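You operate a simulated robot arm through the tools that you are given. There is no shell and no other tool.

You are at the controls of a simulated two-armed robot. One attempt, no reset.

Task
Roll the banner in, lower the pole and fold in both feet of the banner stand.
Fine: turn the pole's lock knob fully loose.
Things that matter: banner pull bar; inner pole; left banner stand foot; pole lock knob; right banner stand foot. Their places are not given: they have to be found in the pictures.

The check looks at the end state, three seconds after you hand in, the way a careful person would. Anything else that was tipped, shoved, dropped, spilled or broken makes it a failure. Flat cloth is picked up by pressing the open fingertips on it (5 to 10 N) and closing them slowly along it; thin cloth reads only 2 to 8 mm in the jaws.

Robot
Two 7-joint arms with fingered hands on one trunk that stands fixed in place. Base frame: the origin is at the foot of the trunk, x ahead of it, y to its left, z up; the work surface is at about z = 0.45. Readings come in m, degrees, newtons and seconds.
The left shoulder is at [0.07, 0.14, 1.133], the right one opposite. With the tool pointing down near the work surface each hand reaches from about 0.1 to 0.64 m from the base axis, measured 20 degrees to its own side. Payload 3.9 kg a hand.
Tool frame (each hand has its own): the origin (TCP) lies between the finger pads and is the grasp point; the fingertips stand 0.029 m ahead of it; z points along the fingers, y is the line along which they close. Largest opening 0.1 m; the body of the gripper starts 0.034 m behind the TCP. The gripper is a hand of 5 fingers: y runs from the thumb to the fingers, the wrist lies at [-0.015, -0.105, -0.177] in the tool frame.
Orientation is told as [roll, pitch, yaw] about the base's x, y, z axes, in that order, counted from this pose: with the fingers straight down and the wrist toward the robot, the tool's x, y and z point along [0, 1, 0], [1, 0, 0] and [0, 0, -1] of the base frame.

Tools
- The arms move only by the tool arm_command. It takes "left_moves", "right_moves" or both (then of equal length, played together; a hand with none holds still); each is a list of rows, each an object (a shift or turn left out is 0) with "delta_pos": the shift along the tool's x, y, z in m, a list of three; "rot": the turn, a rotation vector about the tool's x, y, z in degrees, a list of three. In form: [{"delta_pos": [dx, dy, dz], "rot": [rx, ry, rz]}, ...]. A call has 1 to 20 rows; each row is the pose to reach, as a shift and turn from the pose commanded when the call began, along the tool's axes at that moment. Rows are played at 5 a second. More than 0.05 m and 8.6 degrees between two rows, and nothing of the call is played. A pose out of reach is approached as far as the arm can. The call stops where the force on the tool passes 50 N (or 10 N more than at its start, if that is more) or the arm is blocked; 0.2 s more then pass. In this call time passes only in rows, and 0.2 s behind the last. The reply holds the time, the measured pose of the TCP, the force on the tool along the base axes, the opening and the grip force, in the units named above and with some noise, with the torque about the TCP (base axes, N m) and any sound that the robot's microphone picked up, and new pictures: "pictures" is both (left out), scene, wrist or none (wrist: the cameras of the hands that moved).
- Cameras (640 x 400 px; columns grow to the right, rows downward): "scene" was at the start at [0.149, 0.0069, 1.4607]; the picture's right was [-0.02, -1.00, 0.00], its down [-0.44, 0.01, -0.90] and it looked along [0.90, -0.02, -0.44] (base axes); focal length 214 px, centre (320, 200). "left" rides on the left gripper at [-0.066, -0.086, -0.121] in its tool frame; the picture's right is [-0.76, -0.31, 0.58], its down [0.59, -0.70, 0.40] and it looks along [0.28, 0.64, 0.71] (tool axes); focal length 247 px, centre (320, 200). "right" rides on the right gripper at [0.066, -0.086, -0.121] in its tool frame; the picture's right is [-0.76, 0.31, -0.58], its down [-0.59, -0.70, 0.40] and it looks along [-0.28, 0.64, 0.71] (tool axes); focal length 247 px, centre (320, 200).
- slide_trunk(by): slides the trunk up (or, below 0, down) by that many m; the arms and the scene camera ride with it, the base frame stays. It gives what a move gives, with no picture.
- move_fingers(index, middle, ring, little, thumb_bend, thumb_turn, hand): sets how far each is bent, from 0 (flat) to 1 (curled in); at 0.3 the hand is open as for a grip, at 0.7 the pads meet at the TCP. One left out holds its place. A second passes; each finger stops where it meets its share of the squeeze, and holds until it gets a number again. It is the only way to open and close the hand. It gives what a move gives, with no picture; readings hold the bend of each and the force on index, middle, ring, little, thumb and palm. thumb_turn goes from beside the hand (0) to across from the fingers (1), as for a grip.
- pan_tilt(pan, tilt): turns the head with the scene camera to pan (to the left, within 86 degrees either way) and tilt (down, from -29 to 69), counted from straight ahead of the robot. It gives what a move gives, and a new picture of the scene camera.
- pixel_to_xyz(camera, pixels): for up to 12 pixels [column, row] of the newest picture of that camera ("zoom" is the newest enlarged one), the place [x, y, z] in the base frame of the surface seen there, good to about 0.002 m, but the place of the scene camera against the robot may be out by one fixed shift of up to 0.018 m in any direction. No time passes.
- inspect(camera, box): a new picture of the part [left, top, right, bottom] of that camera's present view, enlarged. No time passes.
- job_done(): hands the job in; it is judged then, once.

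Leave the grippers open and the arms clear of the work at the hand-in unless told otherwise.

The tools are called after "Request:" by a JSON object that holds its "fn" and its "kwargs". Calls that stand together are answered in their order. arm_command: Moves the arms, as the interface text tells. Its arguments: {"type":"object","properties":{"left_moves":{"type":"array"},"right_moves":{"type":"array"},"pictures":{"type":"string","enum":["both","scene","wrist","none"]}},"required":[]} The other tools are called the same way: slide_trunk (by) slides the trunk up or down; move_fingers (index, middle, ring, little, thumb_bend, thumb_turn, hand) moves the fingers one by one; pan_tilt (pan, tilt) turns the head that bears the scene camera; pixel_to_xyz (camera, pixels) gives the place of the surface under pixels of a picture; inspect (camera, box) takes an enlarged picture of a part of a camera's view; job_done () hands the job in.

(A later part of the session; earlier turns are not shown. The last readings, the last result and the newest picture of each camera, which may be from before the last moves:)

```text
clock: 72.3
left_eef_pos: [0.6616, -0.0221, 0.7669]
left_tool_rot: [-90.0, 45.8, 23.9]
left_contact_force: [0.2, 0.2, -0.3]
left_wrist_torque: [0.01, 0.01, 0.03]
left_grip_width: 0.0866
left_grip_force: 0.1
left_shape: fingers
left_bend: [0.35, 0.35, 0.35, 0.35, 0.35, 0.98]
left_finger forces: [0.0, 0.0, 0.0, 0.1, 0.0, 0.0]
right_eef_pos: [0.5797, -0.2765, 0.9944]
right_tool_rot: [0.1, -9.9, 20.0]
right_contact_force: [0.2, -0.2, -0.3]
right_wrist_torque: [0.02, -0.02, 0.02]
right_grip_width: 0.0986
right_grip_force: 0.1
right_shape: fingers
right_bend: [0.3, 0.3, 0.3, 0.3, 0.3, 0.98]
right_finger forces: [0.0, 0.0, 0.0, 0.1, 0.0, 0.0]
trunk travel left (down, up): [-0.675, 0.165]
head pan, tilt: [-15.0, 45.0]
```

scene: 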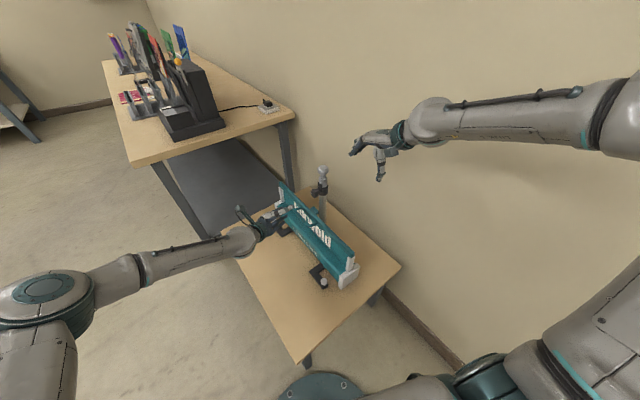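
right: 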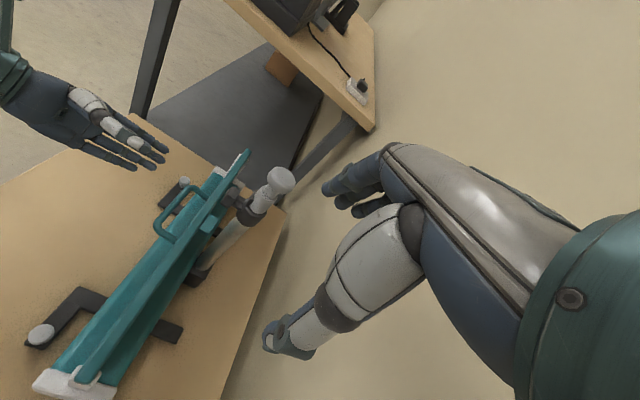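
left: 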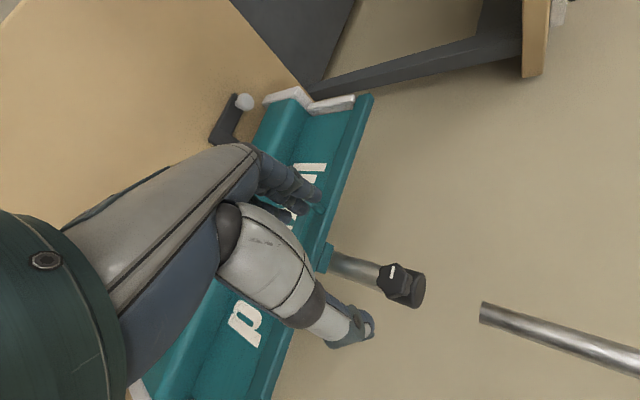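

The pole stays down. I'll check the stand's ball ends and end caps from the right camera to see where the feet are now.

Request:
{"fn": "inspect", "kwargs": {"camera": "right", "box": [10, 130, 330, 400]}}

Request:
{"fn": "pixel_to_xyz", "kwargs": {"camera": "right", "pixels": [[41, 335], [185, 181], [75, 300], [55, 325], [180, 335], [95, 385], [281, 180], [270, 190], [262, 200], [240, 160], [90, 360], [172, 200]]}}

```text
1.48 times, centred on (170, 265) of right
```

zoom: 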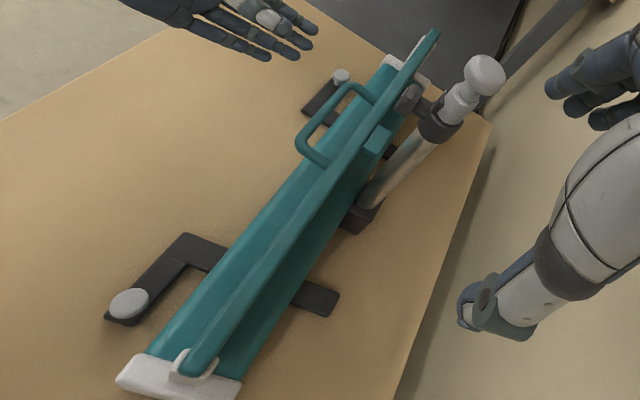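

```text
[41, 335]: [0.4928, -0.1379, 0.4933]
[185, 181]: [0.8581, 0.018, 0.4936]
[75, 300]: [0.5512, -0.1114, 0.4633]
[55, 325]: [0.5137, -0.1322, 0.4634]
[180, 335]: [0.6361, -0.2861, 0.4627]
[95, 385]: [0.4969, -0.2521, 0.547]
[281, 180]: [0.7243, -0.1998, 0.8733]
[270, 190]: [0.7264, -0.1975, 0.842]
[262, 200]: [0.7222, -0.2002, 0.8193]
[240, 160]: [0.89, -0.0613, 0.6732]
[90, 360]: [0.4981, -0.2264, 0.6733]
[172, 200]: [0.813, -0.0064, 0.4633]
```

The stand hasn't shifted, and both feet are still out: balls at (0.493, -0.138, 0.493) and (0.858, 0.018, 0.494). First I'll take the left hand up and toward the robot, turning its fingers straight down.

Request:
{"fn": "arm_command", "kwargs": {"left_moves": [{"delta_pos": [0.0021, -0.0252, -0.0046], "rot": [-2.57, 6.06, 2.57]}, {"delta_pos": [0.0042, -0.0503, -0.0092], "rot": [-5.14, 12.11, 5.14]}, {"delta_pos": [0.0063, -0.0755, -0.0138], "rot": [-7.71, 18.17, 7.71]}, {"delta_pos": [0.0084, -0.1007, -0.0184], "rot": [-10.29, 24.23, 10.29]}, {"delta_pos": [0.0105, -0.1259, -0.023], "rot": [-12.86, 30.29, 12.86]}, {"delta_pos": [0.0126, -0.151, -0.0277], "rot": [-15.43, 36.34, 15.43]}, {"delta_pos": [0.0147, -0.1762, -0.0323], "rot": [-18, 42.4, 18]}, {"delta_pos": [0.0168, -0.2014, -0.0369], "rot": [-20.57, 48.46, 20.57]}, {"delta_pos": [0.0189, -0.2266, -0.0415], "rot": [-23.14, 54.51, 23.14]}, {"delta_pos": [0.021, -0.2517, -0.0461], "rot": [-25.71, 60.57, 25.71]}, {"delta_pos": [0.0231, -0.2769, -0.0507], "rot": [-28.29, 66.63, 28.29]}, {"delta_pos": [0.0231, -0.2769, -0.0507], "rot": [-30.86, 72.69, 30.86]}, {"delta_pos": [0.0231, -0.2769, -0.0507], "rot": [-33.43, 78.74, 33.43]}, {"delta_pos": [0.0231, -0.2769, -0.0507], "rot": [-36, 84.8, 36]}], "pictures": "both"}}

```text
clock: 75.3
left_eef_pos: [0.4482, -0.0624, 0.9498]
left_tool_rot: [0.2, -0.2, 23.9]
left_contact_force: [-0.2, -1.6, -0.4]
left_wrist_torque: [0.0, 0.0, -0.02]
left_grip_width: 0.0867
left_grip_force: 0.0
left_shape: fingers
left_bend: [0.35, 0.35, 0.35, 0.35, 0.35, 0.98]
left_finger forces: [0.0, 0.0, 0.1, 0.0, 0.0, 0.0]
left hand out of reach, approached as far as the arm can: row 9
right_eef_pos: [0.5795, -0.2784, 0.9935]
right_tool_rot: [-0.1, -10.0, 20.0]
right_contact_force: [0.2, -0.3, 0.1]
right_wrist_torque: [0.01, 0.0, -0.05]
right_grip_width: 0.0987
right_grip_force: 0.2
right_shape: fingers
right_bend: [0.3, 0.3, 0.3, 0.3, 0.3, 0.98]
right_finger forces: [0.0, 0.0, 0.1, 0.1, 0.0, 0.1]
trunk travel left (down, up): [-0.675, 0.165]
head pan, tilt: [-15.0, 45.0]
```

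scene: 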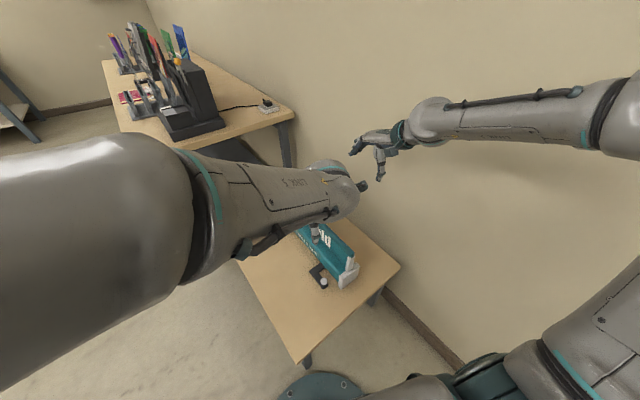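
left: 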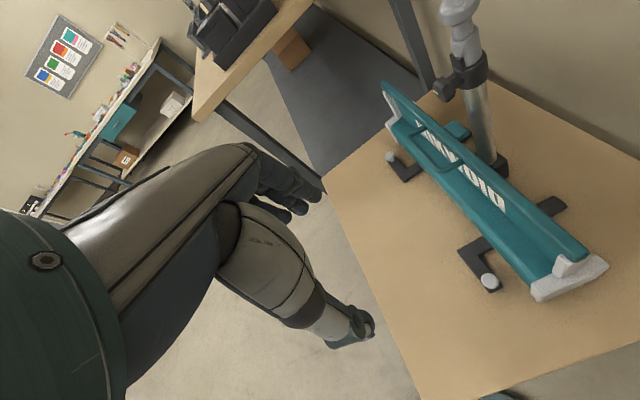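

The left hand is clear and upright, and its camera sees both feet well. Now I'll draw the right hand back to the robot's right, clear of the table, turning its yaw inward to ease the arm.

Request:
{"fn": "arm_command", "kwargs": {"right_moves": [{"delta_pos": [-0.0096, -0.0231, -0.0117], "rot": [0, 0, 3.75]}, {"delta_pos": [-0.0192, -0.0462, -0.0234], "rot": [0, 0, 7.5]}, {"delta_pos": [-0.0288, -0.0693, -0.0351], "rot": [0, 0, 11.25]}, {"delta_pos": [-0.0384, -0.0924, -0.0468], "rot": [0, 0, 15]}, {"delta_pos": [-0.0481, -0.1156, -0.0584], "rot": [0, 0, 18.75]}, {"delta_pos": [-0.0577, -0.1387, -0.0701], "rot": [0, 0, 22.5]}, {"delta_pos": [-0.0673, -0.1618, -0.0818], "rot": [0, 0, 26.25]}, {"delta_pos": [-0.0769, -0.1849, -0.0935], "rot": [0, 0, 30]}], "pictures": "scene"}}

```text
clock: 77.1
left_eef_pos: [0.4492, -0.0616, 0.9509]
left_tool_rot: [0.1, -0.4, 24.0]
left_contact_force: [-0.1, 0.0, -0.2]
left_wrist_torque: [-0.02, 0.01, 0.02]
left_grip_width: 0.0869
left_grip_force: 0.0
left_shape: fingers
left_bend: [0.35, 0.35, 0.35, 0.35, 0.35, 0.98]
left_finger forces: [0.1, 0.1, 0.1, 0.0, 0.1, 0.0]
right_eef_pos: [0.4185, -0.4164, 1.0556]
right_tool_rot: [5.1, -8.7, -10.4]
right_contact_force: [0.1, 0.2, 0.6]
right_wrist_torque: [0.01, -0.02, 0.02]
right_grip_width: 0.0988
right_grip_force: 0.0
right_shape: fingers
right_bend: [0.3, 0.3, 0.3, 0.3, 0.3, 0.98]
right_finger forces: [0.0, 0.0, 0.0, 0.1, 0.0, 0.0]
right hand out of reach, approached as far as the arm can: row 1
trunk travel left (down, up): [-0.675, 0.165]
head pan, tilt: [-15.0, 45.0]
```

scene: 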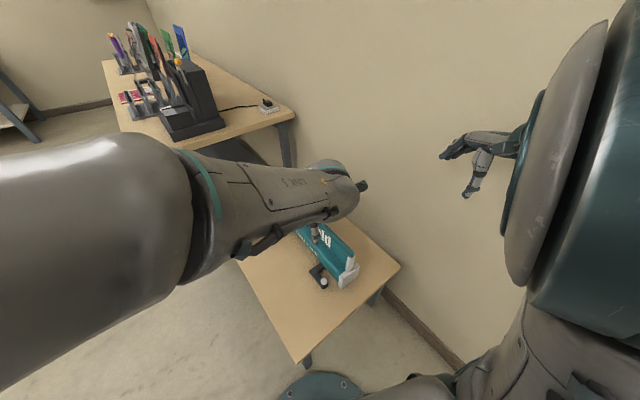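

The right hand is out of the way. I'll lower the trunk 0.33 m, which should bring the left hand to about z = 0.62 in front of the right foot.

Request:
{"fn": "slide_trunk", "kwargs": {"by": -0.33}}

Request:
{"fn": "arm_command", "kwargs": {"left_moves": [{"delta_pos": [0, 0, 0], "rot": [0, 0, 0]}], "pictures": "both"}}

```text
clock: 80.3
left_eef_pos: [0.4489, -0.0607, 0.6199]
left_tool_rot: [0.0, -0.3, 24.0]
left_contact_force: [0.4, -0.7, 0.6]
left_wrist_torque: [-0.02, 0.0, 0.02]
left_grip_width: 0.0866
left_grip_force: 0.0
left_shape: fingers
left_bend: [0.35, 0.35, 0.35, 0.35, 0.35, 0.98]
left_finger forces: [0.1, 0.1, 0.0, 0.0, 0.1, 0.0]
right_eef_pos: [0.4195, -0.4163, 0.7254]
right_tool_rot: [5.0, -8.7, -10.4]
right_contact_force: [0.4, 0.8, 0.4]
right_wrist_torque: [-0.01, 0.03, -0.02]
right_grip_width: 0.0988
right_grip_force: 0.0
right_shape: fingers
right_bend: [0.3, 0.3, 0.3, 0.3, 0.3, 0.98]
right_finger forces: [0.0, 0.0, 0.1, 0.0, 0.0, 0.0]
trunk travel left (down, up): [-0.345, 0.495]
head pan, tilt: [-15.0, 45.0]
```

```text
clock: 80.8
left_eef_pos: [0.4485, -0.0616, 0.6189]
left_tool_rot: [0.1, -0.2, 24.1]
left_contact_force: [-0.2, 0.6, -0.4]
left_wrist_torque: [-0.02, -0.01, -0.01]
left_grip_width: 0.0869
left_grip_force: 0.0
left_shape: fingers
left_bend: [0.35, 0.35, 0.35, 0.35, 0.35, 0.98]
left_finger forces: [0.1, 0.0, 0.0, 0.1, 0.0, 0.1]
right_eef_pos: [0.4205, -0.4165, 0.7254]
right_tool_rot: [4.9, -8.6, -10.4]
right_contact_force: [0.0, -0.3, 0.5]
right_wrist_torque: [-0.01, 0.0, 0.0]
right_grip_width: 0.0987
right_grip_force: 0.0
right_shape: fingers
right_bend: [0.3, 0.3, 0.3, 0.3, 0.3, 0.98]
right_finger forces: [0.0, 0.1, 0.0, 0.1, 0.0, 0.0]
trunk travel left (down, up): [-0.345, 0.495]
head pan, tilt: [-15.0, 45.0]
```

scene: 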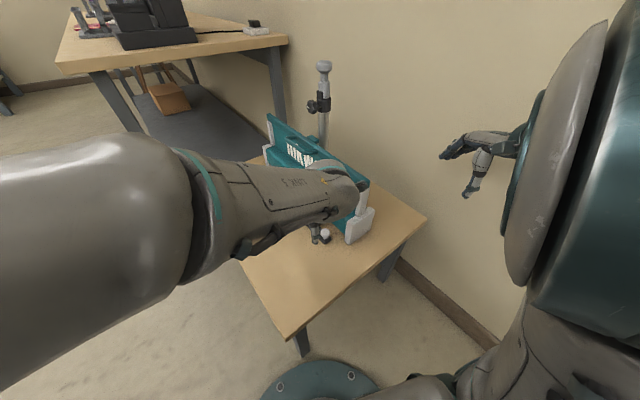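
left: 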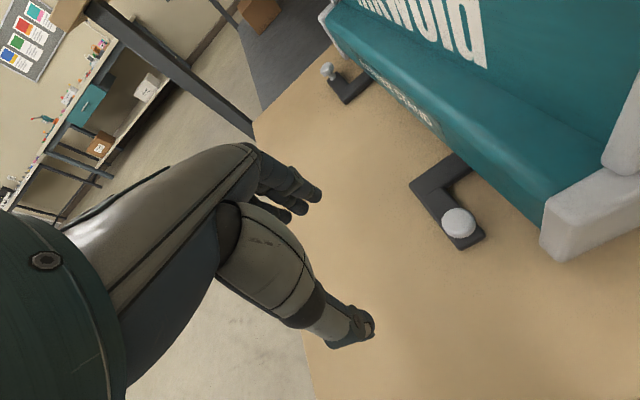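

The left hand hangs above the table in front of the right foot; its ball is at (458, 221) in the left picture. I'll measure the ball, plate and base edge from here.

Request:
{"fn": "pixel_to_xyz", "kwargs": {"camera": "left", "pixels": [[458, 218], [450, 232], [472, 240], [420, 187], [450, 160], [463, 195], [545, 230], [570, 215], [328, 70], [350, 95], [370, 78], [440, 120]]}}

Request:
{"fn": "inspect", "kwargs": {"camera": "left", "box": [380, 130, 560, 270]}}

```text
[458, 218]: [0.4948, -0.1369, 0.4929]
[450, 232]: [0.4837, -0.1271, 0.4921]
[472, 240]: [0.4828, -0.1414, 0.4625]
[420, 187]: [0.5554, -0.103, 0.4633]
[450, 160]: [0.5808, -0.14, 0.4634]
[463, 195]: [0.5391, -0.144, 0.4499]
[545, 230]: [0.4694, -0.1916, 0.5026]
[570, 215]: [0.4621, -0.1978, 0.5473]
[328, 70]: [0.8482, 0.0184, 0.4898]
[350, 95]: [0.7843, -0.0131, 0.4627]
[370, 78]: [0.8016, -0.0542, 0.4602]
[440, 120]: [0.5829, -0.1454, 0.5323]
```

```text
2.86 times, centred on (470, 200) of left
```

zoom: 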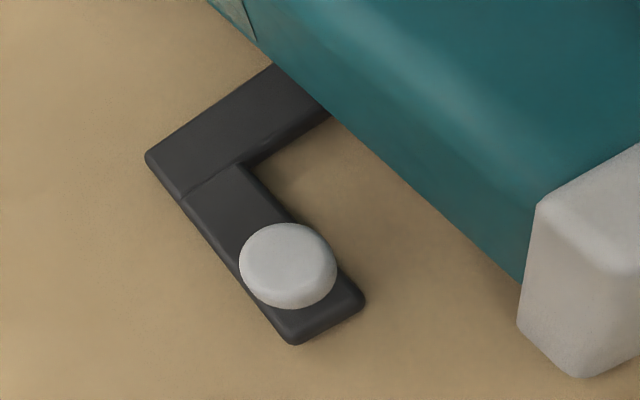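

The ball's centre is at (0.494, -0.137), top z = 0.493, radius about 1.3 cm. I'll narrow the left hand's opening a little and move above it.

Request:
{"fn": "move_fingers", "kwargs": {"hand": "left", "index": 0.42, "middle": 0.42, "ring": 0.42, "little": 0.42, "thumb_bend": 0.42}}

Request:
{"fn": "arm_command", "kwargs": {"left_moves": [{"delta_pos": [-0.022, 0.003, 0.015], "rot": [0, 0, 0]}, {"delta_pos": [-0.044, 0.006, 0.03], "rot": [0, 0, 0]}, {"delta_pos": [-0.066, 0.008, 0.045], "rot": [0, 0, 0]}, {"delta_pos": [-0.0868, 0.0106, 0.059], "rot": [0, 0, 0]}], "pictures": "both"}}

Request:
{"fn": "inspect", "kwargs": {"camera": "left", "box": [220, 150, 480, 370]}}

```text
clock: 81.8
left_eef_pos: [0.4498, -0.0608, 0.62]
left_tool_rot: [0.0, -0.3, 24.1]
left_contact_force: [0.6, -0.8, 1.1]
left_wrist_torque: [0.04, 0.0, 0.02]
left_grip_width: 0.0703
left_grip_force: 0.0
left_shape: fingers
left_bend: [0.42, 0.42, 0.42, 0.42, 0.42, 0.98]
left_finger forces: [0.0, 0.0, 0.0, 0.1, 0.1, 0.0]
right_eef_pos: [0.4197, -0.4162, 0.7256]
right_tool_rot: [5.1, -8.7, -10.4]
right_contact_force: [-0.3, -0.4, -0.5]
right_wrist_torque: [0.03, -0.01, -0.01]
right_grip_width: 0.0988
right_grip_force: 0.0
right_shape: fingers
right_bend: [0.3, 0.3, 0.3, 0.3, 0.3, 0.98]
right_finger forces: [0.0, 0.0, 0.0, 0.1, 0.0, 0.0]
trunk travel left (down, up): [-0.345, 0.495]
head pan, tilt: [-15.0, 45.0]
```

```text
clock: 83.0
left_eef_pos: [0.516, -0.1248, 0.6052]
left_tool_rot: [-5.8, 0.9, 27.0]
left_contact_force: [-0.5, -0.7, -0.2]
left_wrist_torque: [0.01, -0.02, 0.02]
left_grip_width: 0.0703
left_grip_force: 0.0
left_shape: fingers
left_bend: [0.42, 0.42, 0.42, 0.42, 0.42, 0.98]
left_finger forces: [0.0, 0.0, 0.0, 0.1, 0.0, 0.0]
right_eef_pos: [0.4198, -0.4164, 0.7251]
right_tool_rot: [4.9, -8.8, -10.5]
right_contact_force: [1.3, -0.1, -0.2]
right_wrist_torque: [-0.02, -0.01, -0.03]
right_grip_width: 0.0987
right_grip_force: 0.1
right_shape: fingers
right_bend: [0.3, 0.3, 0.3, 0.3, 0.3, 0.98]
right_finger forces: [0.0, 0.0, 0.1, 0.0, 0.0, 0.0]
trunk travel left (down, up): [-0.345, 0.495]
head pan, tilt: [-15.0, 45.0]
stopped in row 4 (left hand): the arm was blocked; the commanded pose is now the measured one
```

scene: 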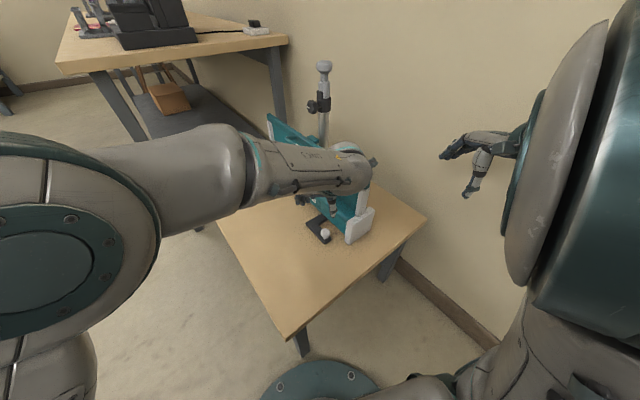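
left: 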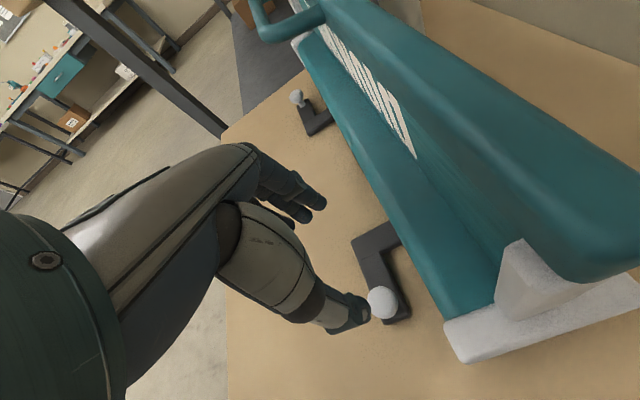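

```text
1.82 times, centred on (350, 260) of left
```

zoom: 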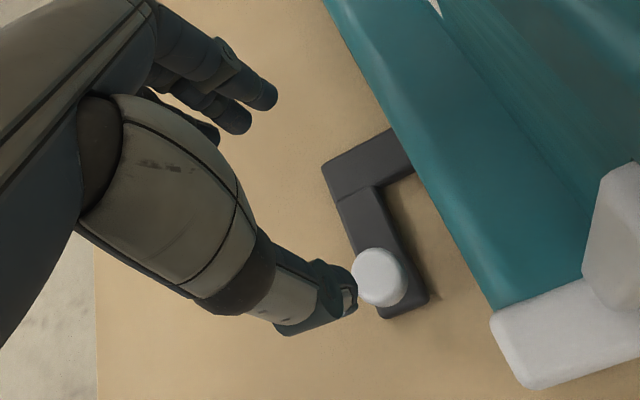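

The arm was blocked on the way, with the hand's camera side close over the bar's end at lower right of the picture. I'll back away outward and up, and turn the hand by 60 degrees so it comes from the front instead.

Request:
{"fn": "arm_command", "kwargs": {"left_moves": [{"delta_pos": [0.02, 0.001, -0.015], "rot": [0, 0, 0]}, {"delta_pos": [0.04, 0.002, -0.03], "rot": [0, 0, 0]}, {"delta_pos": [0.06, 0.003, -0.04], "rot": [0, 0, 7.5]}, {"delta_pos": [0.08, 0.005, -0.04], "rot": [0, 0, 15]}, {"delta_pos": [0.08, 0.005, -0.04], "rot": [0, 0, 22.5]}, {"delta_pos": [0.08, 0.005, -0.04], "rot": [0, 0, 30]}, {"delta_pos": [0.08, 0.005, -0.04], "rot": [0, 0, 37.5]}, {"delta_pos": [0.08, 0.005, -0.04], "rot": [0, 0, 45]}, {"delta_pos": [0.08, 0.005, -0.04], "rot": [0, 0, 52.5]}, {"delta_pos": [0.08, 0.005, -0.04], "rot": [0, 0, 60]}], "pictures": "both"}}

```text
clock: 85.2
left_eef_pos: [0.4825, -0.0498, 0.6348]
left_tool_rot: [-3.5, -4.3, -33.1]
left_contact_force: [1.0, -0.6, -0.2]
left_wrist_torque: [0.01, -0.02, 0.03]
left_grip_width: 0.0698
left_grip_force: 0.1
left_shape: fingers
left_bend: [0.42, 0.42, 0.42, 0.42, 0.42, 0.98]
left_finger forces: [0.1, 0.0, 0.1, 0.0, 0.0, 0.1]
right_eef_pos: [0.4196, -0.4164, 0.7253]
right_tool_rot: [4.8, -8.6, -10.4]
right_contact_force: [0.6, 0.3, 0.0]
right_wrist_torque: [0.0, 0.02, -0.01]
right_grip_width: 0.0985
right_grip_force: 0.0
right_shape: fingers
right_bend: [0.3, 0.3, 0.3, 0.3, 0.3, 0.98]
right_finger forces: [0.1, 0.1, 0.1, 0.0, 0.0, 0.1]
trunk travel left (down, up): [-0.345, 0.495]
head pan, tilt: [-15.0, 45.0]
```

scene: 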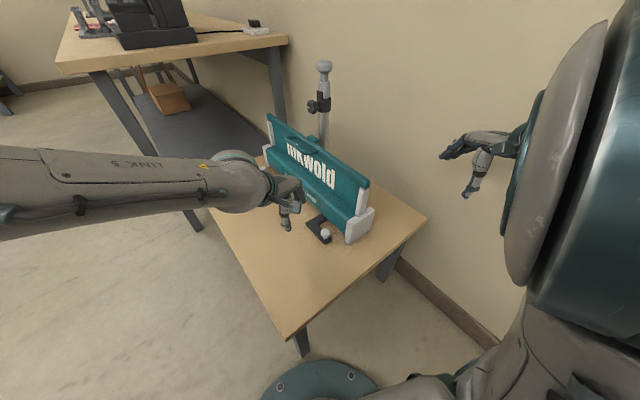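
left: 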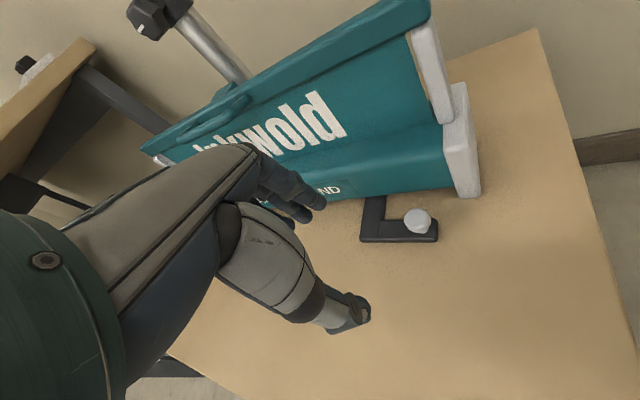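

Now the hand comes from the front with a clear view; the ball is at (418, 219) in the left picture and the stand looks undisturbed. I'll move to just above the ball with the fingers tilted 20 degrees forward.

Request:
{"fn": "arm_command", "kwargs": {"left_moves": [{"delta_pos": [-0.0158, 0.0062, 0.0172], "rot": [-3.9, 0.9, 0]}, {"delta_pos": [-0.0316, 0.0124, 0.0344], "rot": [-7.9, 1.8, 0]}, {"delta_pos": [-0.0473, 0.0185, 0.0516], "rot": [-11.8, 2.6, 0]}, {"delta_pos": [-0.0631, 0.0247, 0.0688], "rot": [-15.7, 3.5, 0]}], "pictures": "both"}}

Request:
{"fn": "move_fingers", "kwargs": {"hand": "left", "index": 0.48, "middle": 0.48, "ring": 0.48, "little": 0.48, "thumb_bend": 0.48}}

Request:
{"fn": "inspect", "kwargs": {"camera": "left", "box": [220, 130, 480, 370]}}

Request:
{"fn": "pixel_to_xyz", "kwargs": {"camera": "left", "pixels": [[340, 230], [345, 240], [335, 222]]}}

```text
clock: 86.2
left_eef_pos: [0.4728, -0.1201, 0.5832]
left_tool_rot: [-2.0, -21.2, -31.0]
left_contact_force: [0.3, 0.1, -0.9]
left_wrist_torque: [0.01, -0.02, 0.01]
left_grip_width: 0.0701
left_grip_force: 0.0
left_shape: fingers
left_bend: [0.42, 0.42, 0.42, 0.42, 0.42, 0.98]
left_finger forces: [0.0, 0.0, 0.0, 0.0, 0.0, 0.0]
right_eef_pos: [0.4206, -0.4158, 0.7249]
right_tool_rot: [5.1, -8.7, -10.4]
right_contact_force: [0.0, -0.5, -0.4]
right_wrist_torque: [0.01, 0.02, 0.0]
right_grip_width: 0.0986
right_grip_force: 0.1
right_shape: fingers
right_bend: [0.3, 0.3, 0.3, 0.3, 0.3, 0.98]
right_finger forces: [0.0, 0.1, 0.1, 0.0, 0.0, 0.0]
trunk travel left (down, up): [-0.345, 0.495]
head pan, tilt: [-15.0, 45.0]
```

scene: 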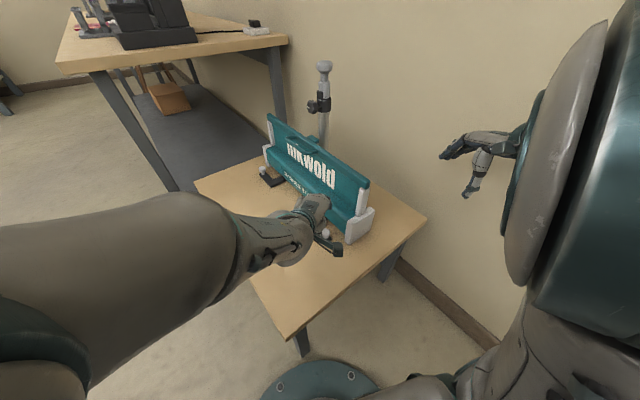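
left: 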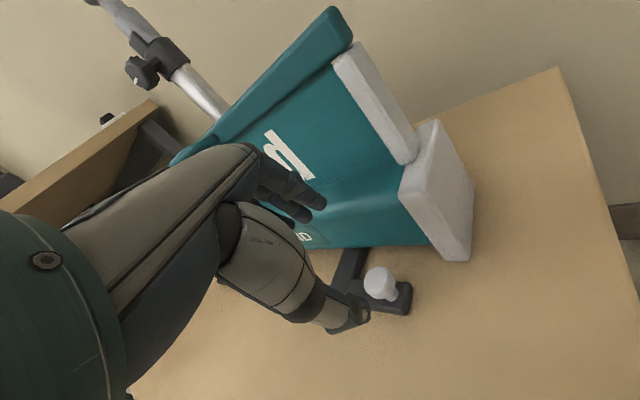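

```text
clock: 87.2
left_eef_pos: [0.4712, -0.1243, 0.5841]
left_tool_rot: [-1.8, -21.1, -31.7]
left_contact_force: [-0.2, -0.4, 0.3]
left_wrist_torque: [0.01, 0.0, -0.01]
left_grip_width: 0.0557
left_grip_force: 0.0
left_shape: fingers
left_bend: [0.48, 0.48, 0.48, 0.48, 0.48, 0.98]
left_finger forces: [0.0, 0.0, 0.0, 0.1, 0.1, 0.0]
right_eef_pos: [0.4199, -0.4164, 0.7251]
right_tool_rot: [5.0, -8.7, -10.4]
right_contact_force: [-0.1, -0.3, 0.1]
right_wrist_torque: [-0.01, 0.01, -0.01]
right_grip_width: 0.0987
right_grip_force: 0.1
right_shape: fingers
right_bend: [0.3, 0.3, 0.3, 0.3, 0.3, 0.98]
right_finger forces: [0.1, 0.1, 0.0, 0.0, 0.0, 0.0]
trunk travel left (down, up): [-0.345, 0.495]
head pan, tilt: [-15.0, 45.0]
```

```text
1.67 times, centred on (350, 250) of left
```

zoom: 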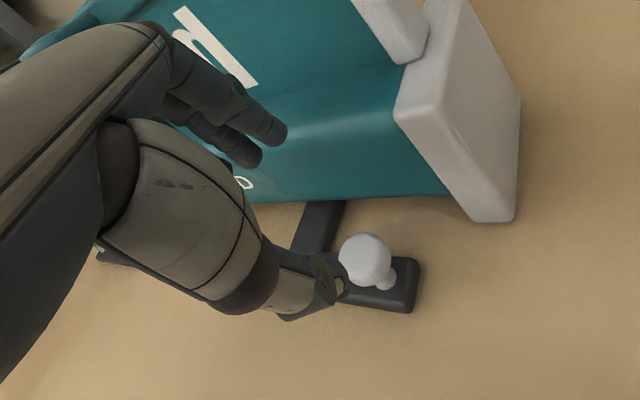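

```text
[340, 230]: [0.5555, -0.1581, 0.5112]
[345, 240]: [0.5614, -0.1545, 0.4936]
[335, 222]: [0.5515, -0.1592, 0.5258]
```

The ball sits right ahead of the thumb and fingers. I'll go down 9 cm along the fingers to straddle it.

Request:
{"fn": "arm_command", "kwargs": {"left_moves": [{"delta_pos": [0.0009, -0.0019, 0.0226], "rot": [0, 0, 0]}, {"delta_pos": [0.0018, -0.0037, 0.0452], "rot": [0, 0, 0]}, {"delta_pos": [0.0026, -0.0056, 0.0678], "rot": [0, 0, 0]}, {"delta_pos": [0.0035, -0.0074, 0.0904], "rot": [0, 0, 0]}], "pictures": "both"}}

Request:
{"fn": "inspect", "kwargs": {"camera": "left", "box": [220, 130, 480, 370]}}

Request:
{"fn": "inspect", "kwargs": {"camera": "scene", "box": [260, 160, 400, 280]}}

```text
clock: 88.3
left_eef_pos: [0.5131, -0.1273, 0.5232]
left_tool_rot: [-4.1, -23.7, -28.1]
left_contact_force: [-1.5, 2.3, -0.5]
left_wrist_torque: [0.09, -0.01, -0.04]
left_grip_width: 0.0587
left_grip_force: 0.5
left_shape: fingers
left_bend: [0.48, 0.48, 0.48, 0.48, 0.46, 0.98]
left_finger forces: [0.1, 0.1, 0.1, 0.0, 1.8, 0.0]
right_eef_pos: [0.4198, -0.4161, 0.7254]
right_tool_rot: [5.0, -8.6, -10.4]
right_contact_force: [-0.8, 0.3, 0.2]
right_wrist_torque: [-0.02, 0.01, -0.01]
right_grip_width: 0.0987
right_grip_force: 0.1
right_shape: fingers
right_bend: [0.3, 0.3, 0.3, 0.3, 0.3, 0.98]
right_finger forces: [0.1, 0.0, 0.0, 0.0, 0.1, 0.0]
trunk travel left (down, up): [-0.345, 0.495]
head pan, tilt: [-15.0, 45.0]
stopped in row 4 (left hand): the arm was blocked; the commanded pose is now the measured one
```

scene: 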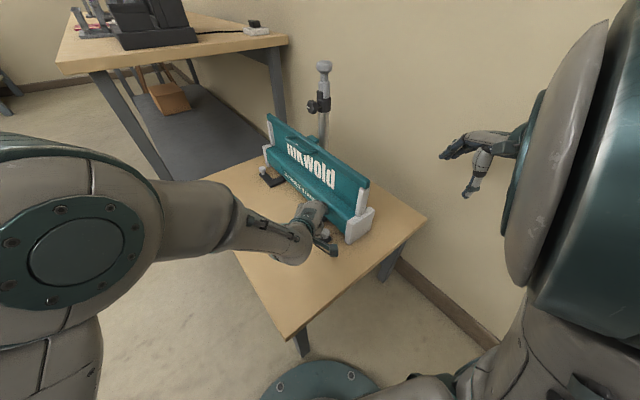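
left: 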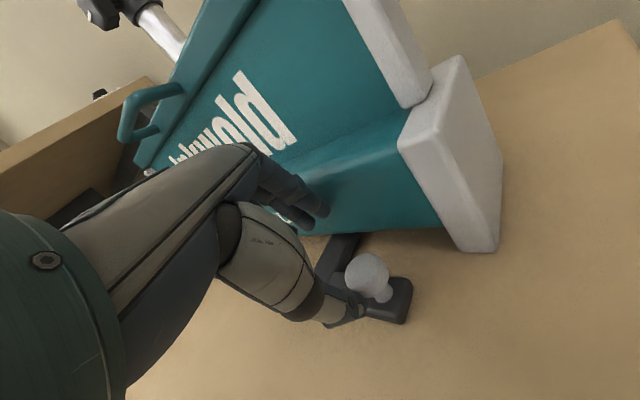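

```text
1.67 times, centred on (350, 250) of left
```

zoom: 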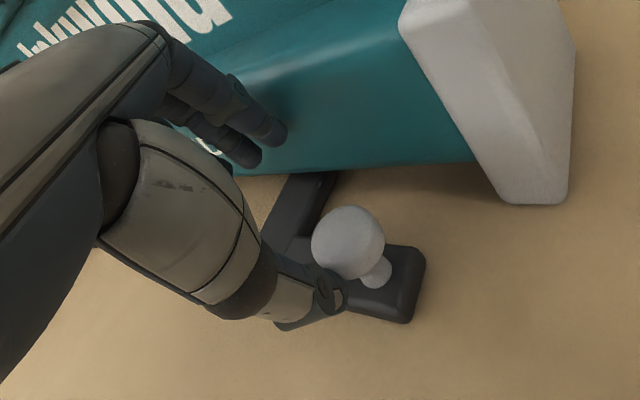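

```text
3.33 times, centred on (330, 220) of scene
```

zoom: 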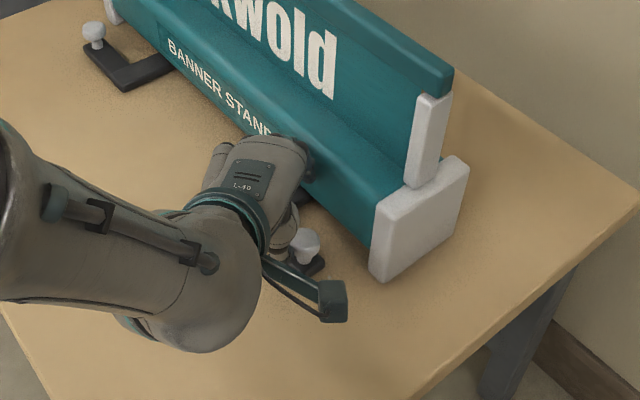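

The arm blocks again: this ball is too close for the left arm with the trunk this low, since the elbow folds up. The trunk height suits the far foot, so I'll do that one first, backing off up and away, then swinging out in front of the stand toward the left foot.

Request:
{"fn": "arm_command", "kwargs": {"left_moves": [{"delta_pos": [0, 0, -0.033], "rot": [0, 0, 0]}, {"delta_pos": [0, 0, -0.066], "rot": [0, 0, 0]}, {"delta_pos": [0, 0, -0.1], "rot": [0, 0, 0]}, {"delta_pos": [0.038, 0.0043, -0.1078], "rot": [0.1, 1.5, -2.2]}, {"delta_pos": [0.0759, 0.0086, -0.1157], "rot": [0.1, 2.9, -4.4]}, {"delta_pos": [0.1139, 0.0128, -0.1235], "rot": [0.2, 4.4, -6.5]}, {"delta_pos": [0.1518, 0.0171, -0.1313], "rot": [0.3, 5.9, -8.7]}, {"delta_pos": [0.18, 0.04, -0.1233], "rot": [0.3, 7.3, -10.9]}, {"delta_pos": [0.2082, 0.0629, -0.1152], "rot": [0.4, 8.8, -13.1]}, {"delta_pos": [0.2363, 0.0857, -0.1072], "rot": [0.4, 10.2, -15.2]}, {"delta_pos": [0.2645, 0.1086, -0.0991], "rot": [0.5, 11.7, -17.4]}, {"delta_pos": [0.2788, 0.1452, -0.073], "rot": [0.5, 11.7, -17.4]}, {"delta_pos": [0.2931, 0.1818, -0.047], "rot": [0.5, 11.7, -17.4]}], "pictures": "both"}}

```text
clock: 91.2
left_eef_pos: [0.7904, 0.0585, 0.6159]
left_tool_rot: [0.6, -22.3, -9.6]
left_contact_force: [-1.0, 0.4, 0.0]
left_wrist_torque: [-0.02, 0.02, -0.03]
left_grip_width: 0.0553
left_grip_force: 0.1
left_shape: fingers
left_bend: [0.48, 0.48, 0.48, 0.48, 0.48, 0.98]
left_finger forces: [0.1, 0.1, 0.1, 0.0, 0.0, 0.0]
right_eef_pos: [0.4195, -0.4162, 0.7257]
right_tool_rot: [5.1, -8.6, -10.4]
right_contact_force: [0.2, 0.5, -0.6]
right_wrist_torque: [-0.02, -0.02, -0.01]
right_grip_width: 0.0984
right_grip_force: 0.0
right_shape: fingers
right_bend: [0.3, 0.3, 0.3, 0.3, 0.3, 0.98]
right_finger forces: [0.0, 0.0, 0.0, 0.0, 0.0, 0.0]
trunk travel left (down, up): [-0.345, 0.495]
head pan, tilt: [-15.0, 45.0]
```

scene: 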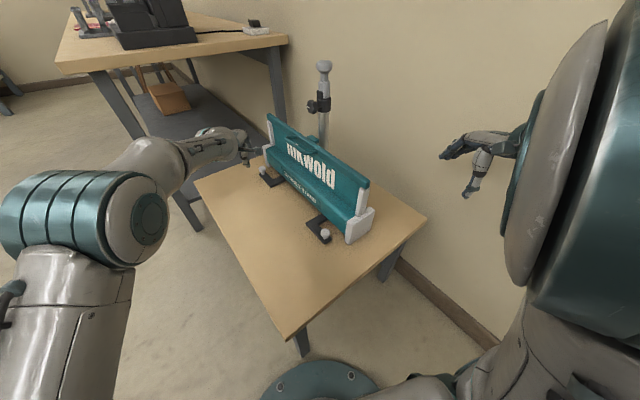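
left: 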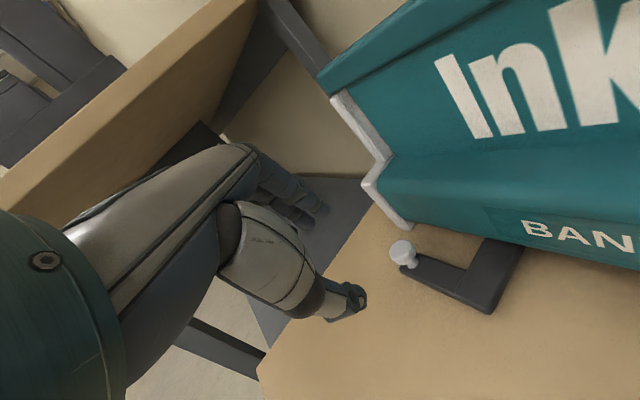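

The left hand is in front of the left foot, whose ball shows at (402, 252). I'll measure the ball, plate and the nearby bench parts.

Request:
{"fn": "pixel_to_xyz", "kwargs": {"camera": "left", "pixels": [[402, 247], [393, 250], [410, 258], [430, 275], [490, 300], [405, 215], [370, 190], [310, 50], [150, 140], [215, 350], [330, 190], [270, 330]]}}

Request:
{"fn": "inspect", "kwargs": {"camera": "left", "box": [300, 170, 540, 330]}}

```text
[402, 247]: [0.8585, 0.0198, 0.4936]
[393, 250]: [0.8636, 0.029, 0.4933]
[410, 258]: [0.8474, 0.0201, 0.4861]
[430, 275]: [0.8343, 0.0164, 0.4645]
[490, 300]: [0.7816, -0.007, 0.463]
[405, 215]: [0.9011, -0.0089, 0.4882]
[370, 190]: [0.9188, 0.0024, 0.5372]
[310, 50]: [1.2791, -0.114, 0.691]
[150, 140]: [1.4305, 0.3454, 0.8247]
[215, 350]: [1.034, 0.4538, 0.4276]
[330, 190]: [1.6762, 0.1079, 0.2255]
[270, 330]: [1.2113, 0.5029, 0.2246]
```

```text
2.50 times, centred on (420, 250) of left
```

zoom: 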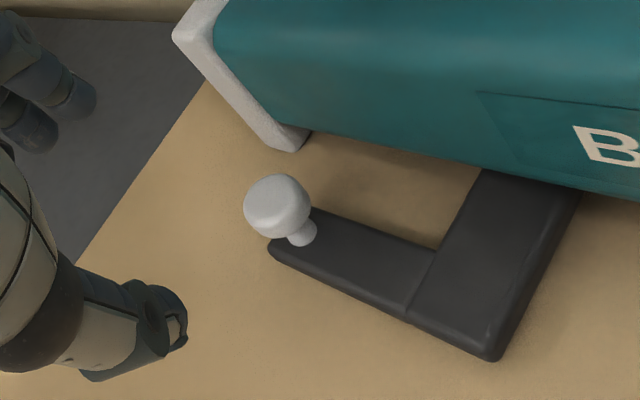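

The ball cap centre is (0.8585, 0.021), z 0.478 to 0.494. The thumb would rub the plate here, so I'll tuck the thumb to the side and use the fingers as a hook to pull the ball toward the robot; first the thumb, then a look.

Request:
{"fn": "move_fingers", "kwargs": {"hand": "left", "index": 0.5, "middle": 0.5, "ring": 0.5, "little": 0.5, "thumb_bend": 0.2, "thumb_turn": 0}}

Request:
{"fn": "inspect", "kwargs": {"camera": "left", "box": [150, 120, 470, 400]}}

Request:
{"fn": "inspect", "kwargs": {"camera": "scene", "box": [180, 110, 300, 200]}}

```text
clock: 92.2
left_eef_pos: [0.7898, 0.0571, 0.6178]
left_tool_rot: [0.5, -22.5, -9.5]
left_contact_force: [0.7, 0.9, -0.4]
left_wrist_torque: [-0.03, -0.01, -0.02]
left_grip_width: 0.1295
left_grip_force: 0.0
left_shape: fingers
left_bend: [0.5, 0.5, 0.5, 0.5, 0.2, 0.0]
left_finger forces: [0.0, 0.1, 0.0, 0.0, 0.0, 0.0]
right_eef_pos: [0.4194, -0.417, 0.726]
right_tool_rot: [5.0, -8.6, -10.4]
right_contact_force: [1.0, 0.2, -0.4]
right_wrist_torque: [-0.01, 0.0, 0.02]
right_grip_width: 0.0987
right_grip_force: 0.2
right_shape: fingers
right_bend: [0.3, 0.3, 0.3, 0.3, 0.3, 0.98]
right_finger forces: [0.1, 0.0, 0.0, 0.0, 0.0, 0.1]
trunk travel left (down, up): [-0.345, 0.495]
head pan, tilt: [-15.0, 45.0]
```

```text
1.43 times, centred on (310, 260) of left
```

zoom: 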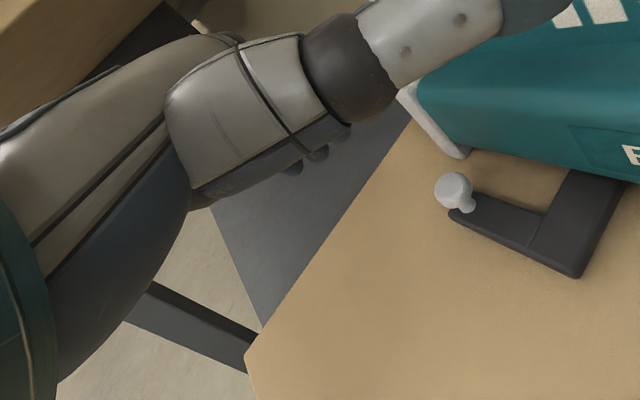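

```text
4.44 times, centred on (240, 155) of scene
```

zoom: 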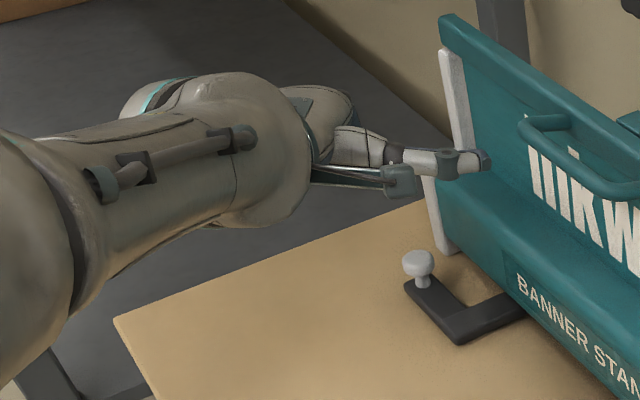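

The thumb now sticks out sideways toward the bar, which is worse. I'll turn it back across and curl it fully into the palm instead.

Request:
{"fn": "move_fingers", "kwargs": {"hand": "left", "thumb_bend": 0.3, "thumb_turn": 1}}

Request:
{"fn": "move_fingers", "kwargs": {"hand": "left", "index": 0.45, "middle": 0.45, "ring": 0.45, "little": 0.45, "thumb_bend": 1}}

Request:
{"fn": "inspect", "kwargs": {"camera": "left", "box": [150, 120, 470, 400]}}

Request:
{"fn": "inspect", "kwargs": {"camera": "scene", "box": [180, 110, 300, 200]}}

```text
clock: 93.2
left_eef_pos: [0.7906, 0.0578, 0.6169]
left_tool_rot: [0.6, -22.5, -9.4]
left_contact_force: [-0.2, 0.7, -0.5]
left_wrist_torque: [-0.02, -0.02, -0.03]
left_grip_width: 0.0749
left_grip_force: 0.0
left_shape: fingers
left_bend: [0.5, 0.5, 0.5, 0.5, 0.3, 0.97]
left_finger forces: [0.0, 0.0, 0.1, 0.0, 0.1, 0.0]
right_eef_pos: [0.4193, -0.4177, 0.7256]
right_tool_rot: [4.9, -8.6, -10.5]
right_contact_force: [0.4, -0.5, -0.7]
right_wrist_torque: [0.0, 0.01, -0.03]
right_grip_width: 0.0987
right_grip_force: 0.0
right_shape: fingers
right_bend: [0.3, 0.3, 0.3, 0.3, 0.3, 0.98]
right_finger forces: [0.0, 0.0, 0.1, 0.0, 0.1, 0.1]
trunk travel left (down, up): [-0.345, 0.495]
head pan, tilt: [-15.0, 45.0]
```

```text
clock: 94.2
left_eef_pos: [0.7908, 0.0577, 0.6191]
left_tool_rot: [0.5, -22.4, -9.5]
left_contact_force: [-0.1, 0.3, -0.3]
left_wrist_torque: [0.03, 0.0, -0.02]
left_grip_width: 0.0167
left_grip_force: 0.0
left_shape: fingers
left_bend: [0.42, 0.45, 0.45, 0.45, 0.93, 1.0]
left_finger forces: [0.0, 0.0, 0.0, 0.1, 0.0, 0.0]
right_eef_pos: [0.4193, -0.4173, 0.726]
right_tool_rot: [5.0, -8.7, -10.4]
right_contact_force: [0.3, -0.3, -0.1]
right_wrist_torque: [-0.02, 0.01, 0.02]
right_grip_width: 0.0987
right_grip_force: 0.1
right_shape: fingers
right_bend: [0.3, 0.3, 0.3, 0.3, 0.3, 0.98]
right_finger forces: [0.0, 0.0, 0.1, 0.0, 0.0, 0.0]
trunk travel left (down, up): [-0.345, 0.495]
head pan, tilt: [-15.0, 45.0]
```

```text
1.43 times, centred on (310, 260) of left
```

zoom: 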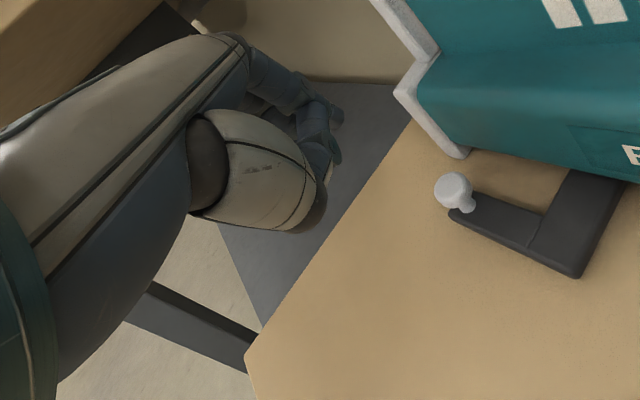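

```text
4.44 times, centred on (240, 155) of scene
```

zoom: 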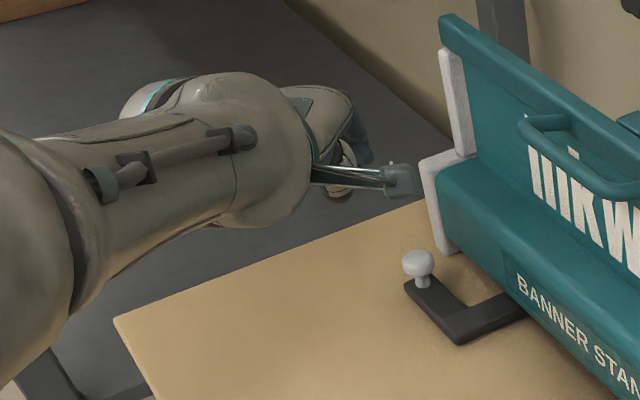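

The thumb now presses against the index, leaving no room for the ball. I'll set it half bent instead and measure where its tip really is relative to the fingertips.

Request:
{"fn": "move_fingers", "kwargs": {"hand": "left", "index": 0.45, "middle": 0.45, "ring": 0.45, "little": 0.45, "thumb_bend": 0.6}}

Request:
{"fn": "arm_command", "kwargs": {"left_moves": [{"delta_pos": [-0.005, 0, 0], "rot": [0, 0, 0]}], "pictures": "wrist"}}

Request:
{"fn": "inspect", "kwargs": {"camera": "left", "box": [220, 130, 420, 330]}}

```text
clock: 95.2
left_eef_pos: [0.7909, 0.0572, 0.6183]
left_tool_rot: [0.5, -22.4, -9.5]
left_contact_force: [0.1, -0.1, 0.3]
left_wrist_torque: [0.01, -0.02, -0.02]
left_grip_width: 0.0433
left_grip_force: 0.0
left_shape: fingers
left_bend: [0.45, 0.45, 0.45, 0.45, 0.6, 1.0]
left_finger forces: [0.0, 0.0, 0.0, 0.0, 0.0, 0.1]
right_eef_pos: [0.4197, -0.4166, 0.7257]
right_tool_rot: [5.0, -8.7, -10.4]
right_contact_force: [0.4, 0.2, 0.4]
right_wrist_torque: [-0.01, 0.0, 0.03]
right_grip_width: 0.0986
right_grip_force: 0.0
right_shape: fingers
right_bend: [0.3, 0.3, 0.3, 0.3, 0.3, 0.98]
right_finger forces: [0.0, 0.0, 0.0, 0.1, 0.0, 0.0]
trunk travel left (down, up): [-0.345, 0.495]
head pan, tilt: [-15.0, 45.0]
```

```text
clock: 95.5
left_eef_pos: [0.789, 0.0526, 0.6183]
left_tool_rot: [0.4, -22.3, -9.6]
left_contact_force: [-0.7, -0.6, -0.3]
left_wrist_torque: [0.02, 0.02, 0.02]
left_grip_width: 0.0433
left_grip_force: 0.0
left_shape: fingers
left_bend: [0.45, 0.45, 0.45, 0.45, 0.6, 1.0]
left_finger forces: [0.0, 0.0, 0.1, 0.0, 0.0, 0.1]
right_eef_pos: [0.419, -0.4162, 0.7252]
right_tool_rot: [5.0, -8.7, -10.4]
right_contact_force: [0.1, 0.3, 0.6]
right_wrist_torque: [-0.02, 0.0, 0.0]
right_grip_width: 0.0986
right_grip_force: 0.1
right_shape: fingers
right_bend: [0.3, 0.3, 0.3, 0.3, 0.3, 0.98]
right_finger forces: [0.1, 0.1, 0.1, 0.1, 0.0, 0.1]
trunk travel left (down, up): [-0.345, 0.495]
head pan, tilt: [-15.0, 45.0]
```

left: 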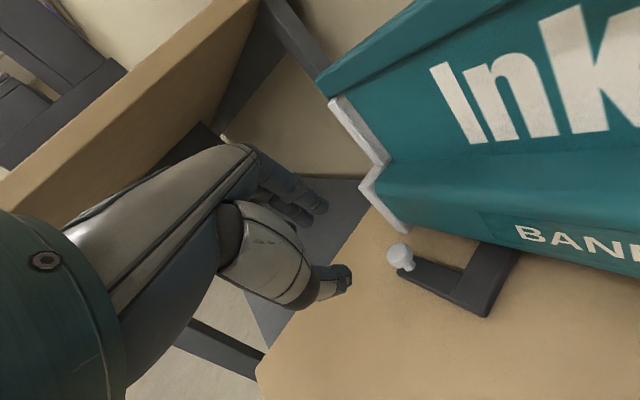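

```text
2.00 times, centred on (320, 230) of left
```

zoom: 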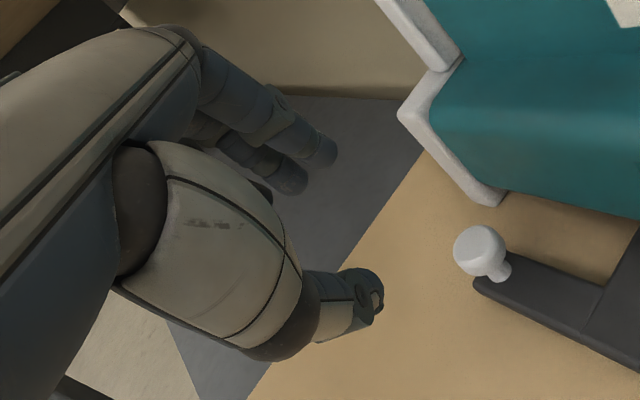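

Now I'll measure the thumb tip and fingertip places in this view.

Request:
{"fn": "pixel_to_xyz", "kwargs": {"camera": "left", "pixels": [[348, 282], [349, 273], [338, 288], [326, 207], [322, 205], [312, 222], [308, 220], [318, 200], [290, 192], [345, 290]]}}

```text
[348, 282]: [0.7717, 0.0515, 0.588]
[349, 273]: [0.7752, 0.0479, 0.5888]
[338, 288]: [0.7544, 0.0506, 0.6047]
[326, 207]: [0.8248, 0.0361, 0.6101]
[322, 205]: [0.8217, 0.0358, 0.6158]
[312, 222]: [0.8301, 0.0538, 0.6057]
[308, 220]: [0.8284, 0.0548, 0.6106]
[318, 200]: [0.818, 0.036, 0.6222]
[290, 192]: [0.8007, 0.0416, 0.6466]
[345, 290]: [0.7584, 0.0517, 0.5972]
```

Measured: the index tip is 2 cm higher than the thumb tip at this tilt, so I'll bend the thumb a little more to go lower. I'll set fingers 0.45 and thumb 0.64, and move to 6 cm short of the ball.

Request:
{"fn": "move_fingers", "kwargs": {"hand": "left", "thumb_bend": 0.63}}

Request:
{"fn": "arm_command", "kwargs": {"left_moves": [{"delta_pos": [-0.0065, 0.0044, 0.026], "rot": [0, 0, 0]}, {"delta_pos": [-0.013, 0.0089, 0.052], "rot": [0, 0, 0]}, {"delta_pos": [-0.0196, 0.0133, 0.0776], "rot": [0, 0, 0]}], "pictures": "wrist"}}

Request:
{"fn": "inspect", "kwargs": {"camera": "left", "box": [240, 130, 480, 330]}}

```text
clock: 96.5
left_eef_pos: [0.7885, 0.0517, 0.6185]
left_tool_rot: [0.5, -22.4, -9.6]
left_contact_force: [0.4, 0.3, 0.1]
left_wrist_torque: [0.0, -0.04, -0.02]
left_grip_width: 0.0401
left_grip_force: 0.0
left_shape: fingers
left_bend: [0.45, 0.45, 0.45, 0.45, 0.63, 1.0]
left_finger forces: [0.0, 0.0, 0.0, 0.0, 0.0, 0.1]
right_eef_pos: [0.4199, -0.4165, 0.7253]
right_tool_rot: [4.9, -8.7, -10.4]
right_contact_force: [0.5, 0.4, 0.0]
right_wrist_torque: [-0.01, -0.01, 0.01]
right_grip_width: 0.0987
right_grip_force: 0.0
right_shape: fingers
right_bend: [0.3, 0.3, 0.3, 0.3, 0.3, 0.98]
right_finger forces: [0.0, 0.0, 0.0, 0.1, 0.1, 0.0]
trunk travel left (down, up): [-0.345, 0.495]
head pan, tilt: [-15.0, 45.0]
```

```text
clock: 97.3
left_eef_pos: [0.8281, 0.0274, 0.5514]
left_tool_rot: [0.4, -22.4, -9.5]
left_contact_force: [0.2, 0.3, -0.5]
left_wrist_torque: [-0.01, 0.01, -0.03]
left_grip_width: 0.0398
left_grip_force: 0.1
left_shape: fingers
left_bend: [0.45, 0.45, 0.45, 0.45, 0.63, 1.0]
left_finger forces: [0.1, 0.1, 0.1, 0.0, 0.0, 0.0]
right_eef_pos: [0.4206, -0.4173, 0.7258]
right_tool_rot: [5.0, -8.6, -10.3]
right_contact_force: [0.4, 0.5, 0.0]
right_wrist_torque: [-0.01, -0.01, -0.02]
right_grip_width: 0.0986
right_grip_force: 0.0
right_shape: fingers
right_bend: [0.3, 0.3, 0.3, 0.3, 0.3, 0.98]
right_finger forces: [0.0, 0.0, 0.1, 0.0, 0.0, 0.0]
trunk travel left (down, up): [-0.345, 0.495]
head pan, tilt: [-15.0, 45.0]
```

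left: 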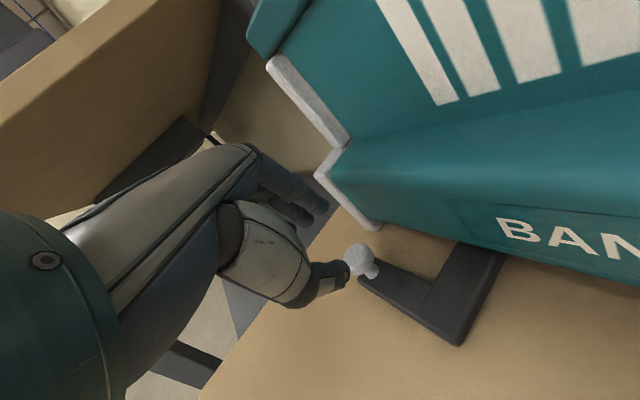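

```text
2.00 times, centred on (360, 230) of left
```

zoom: 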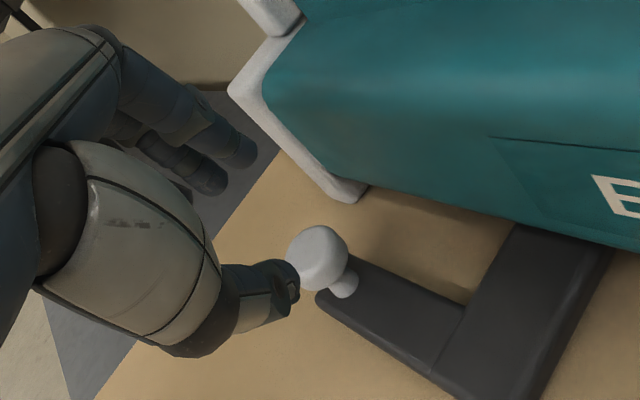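

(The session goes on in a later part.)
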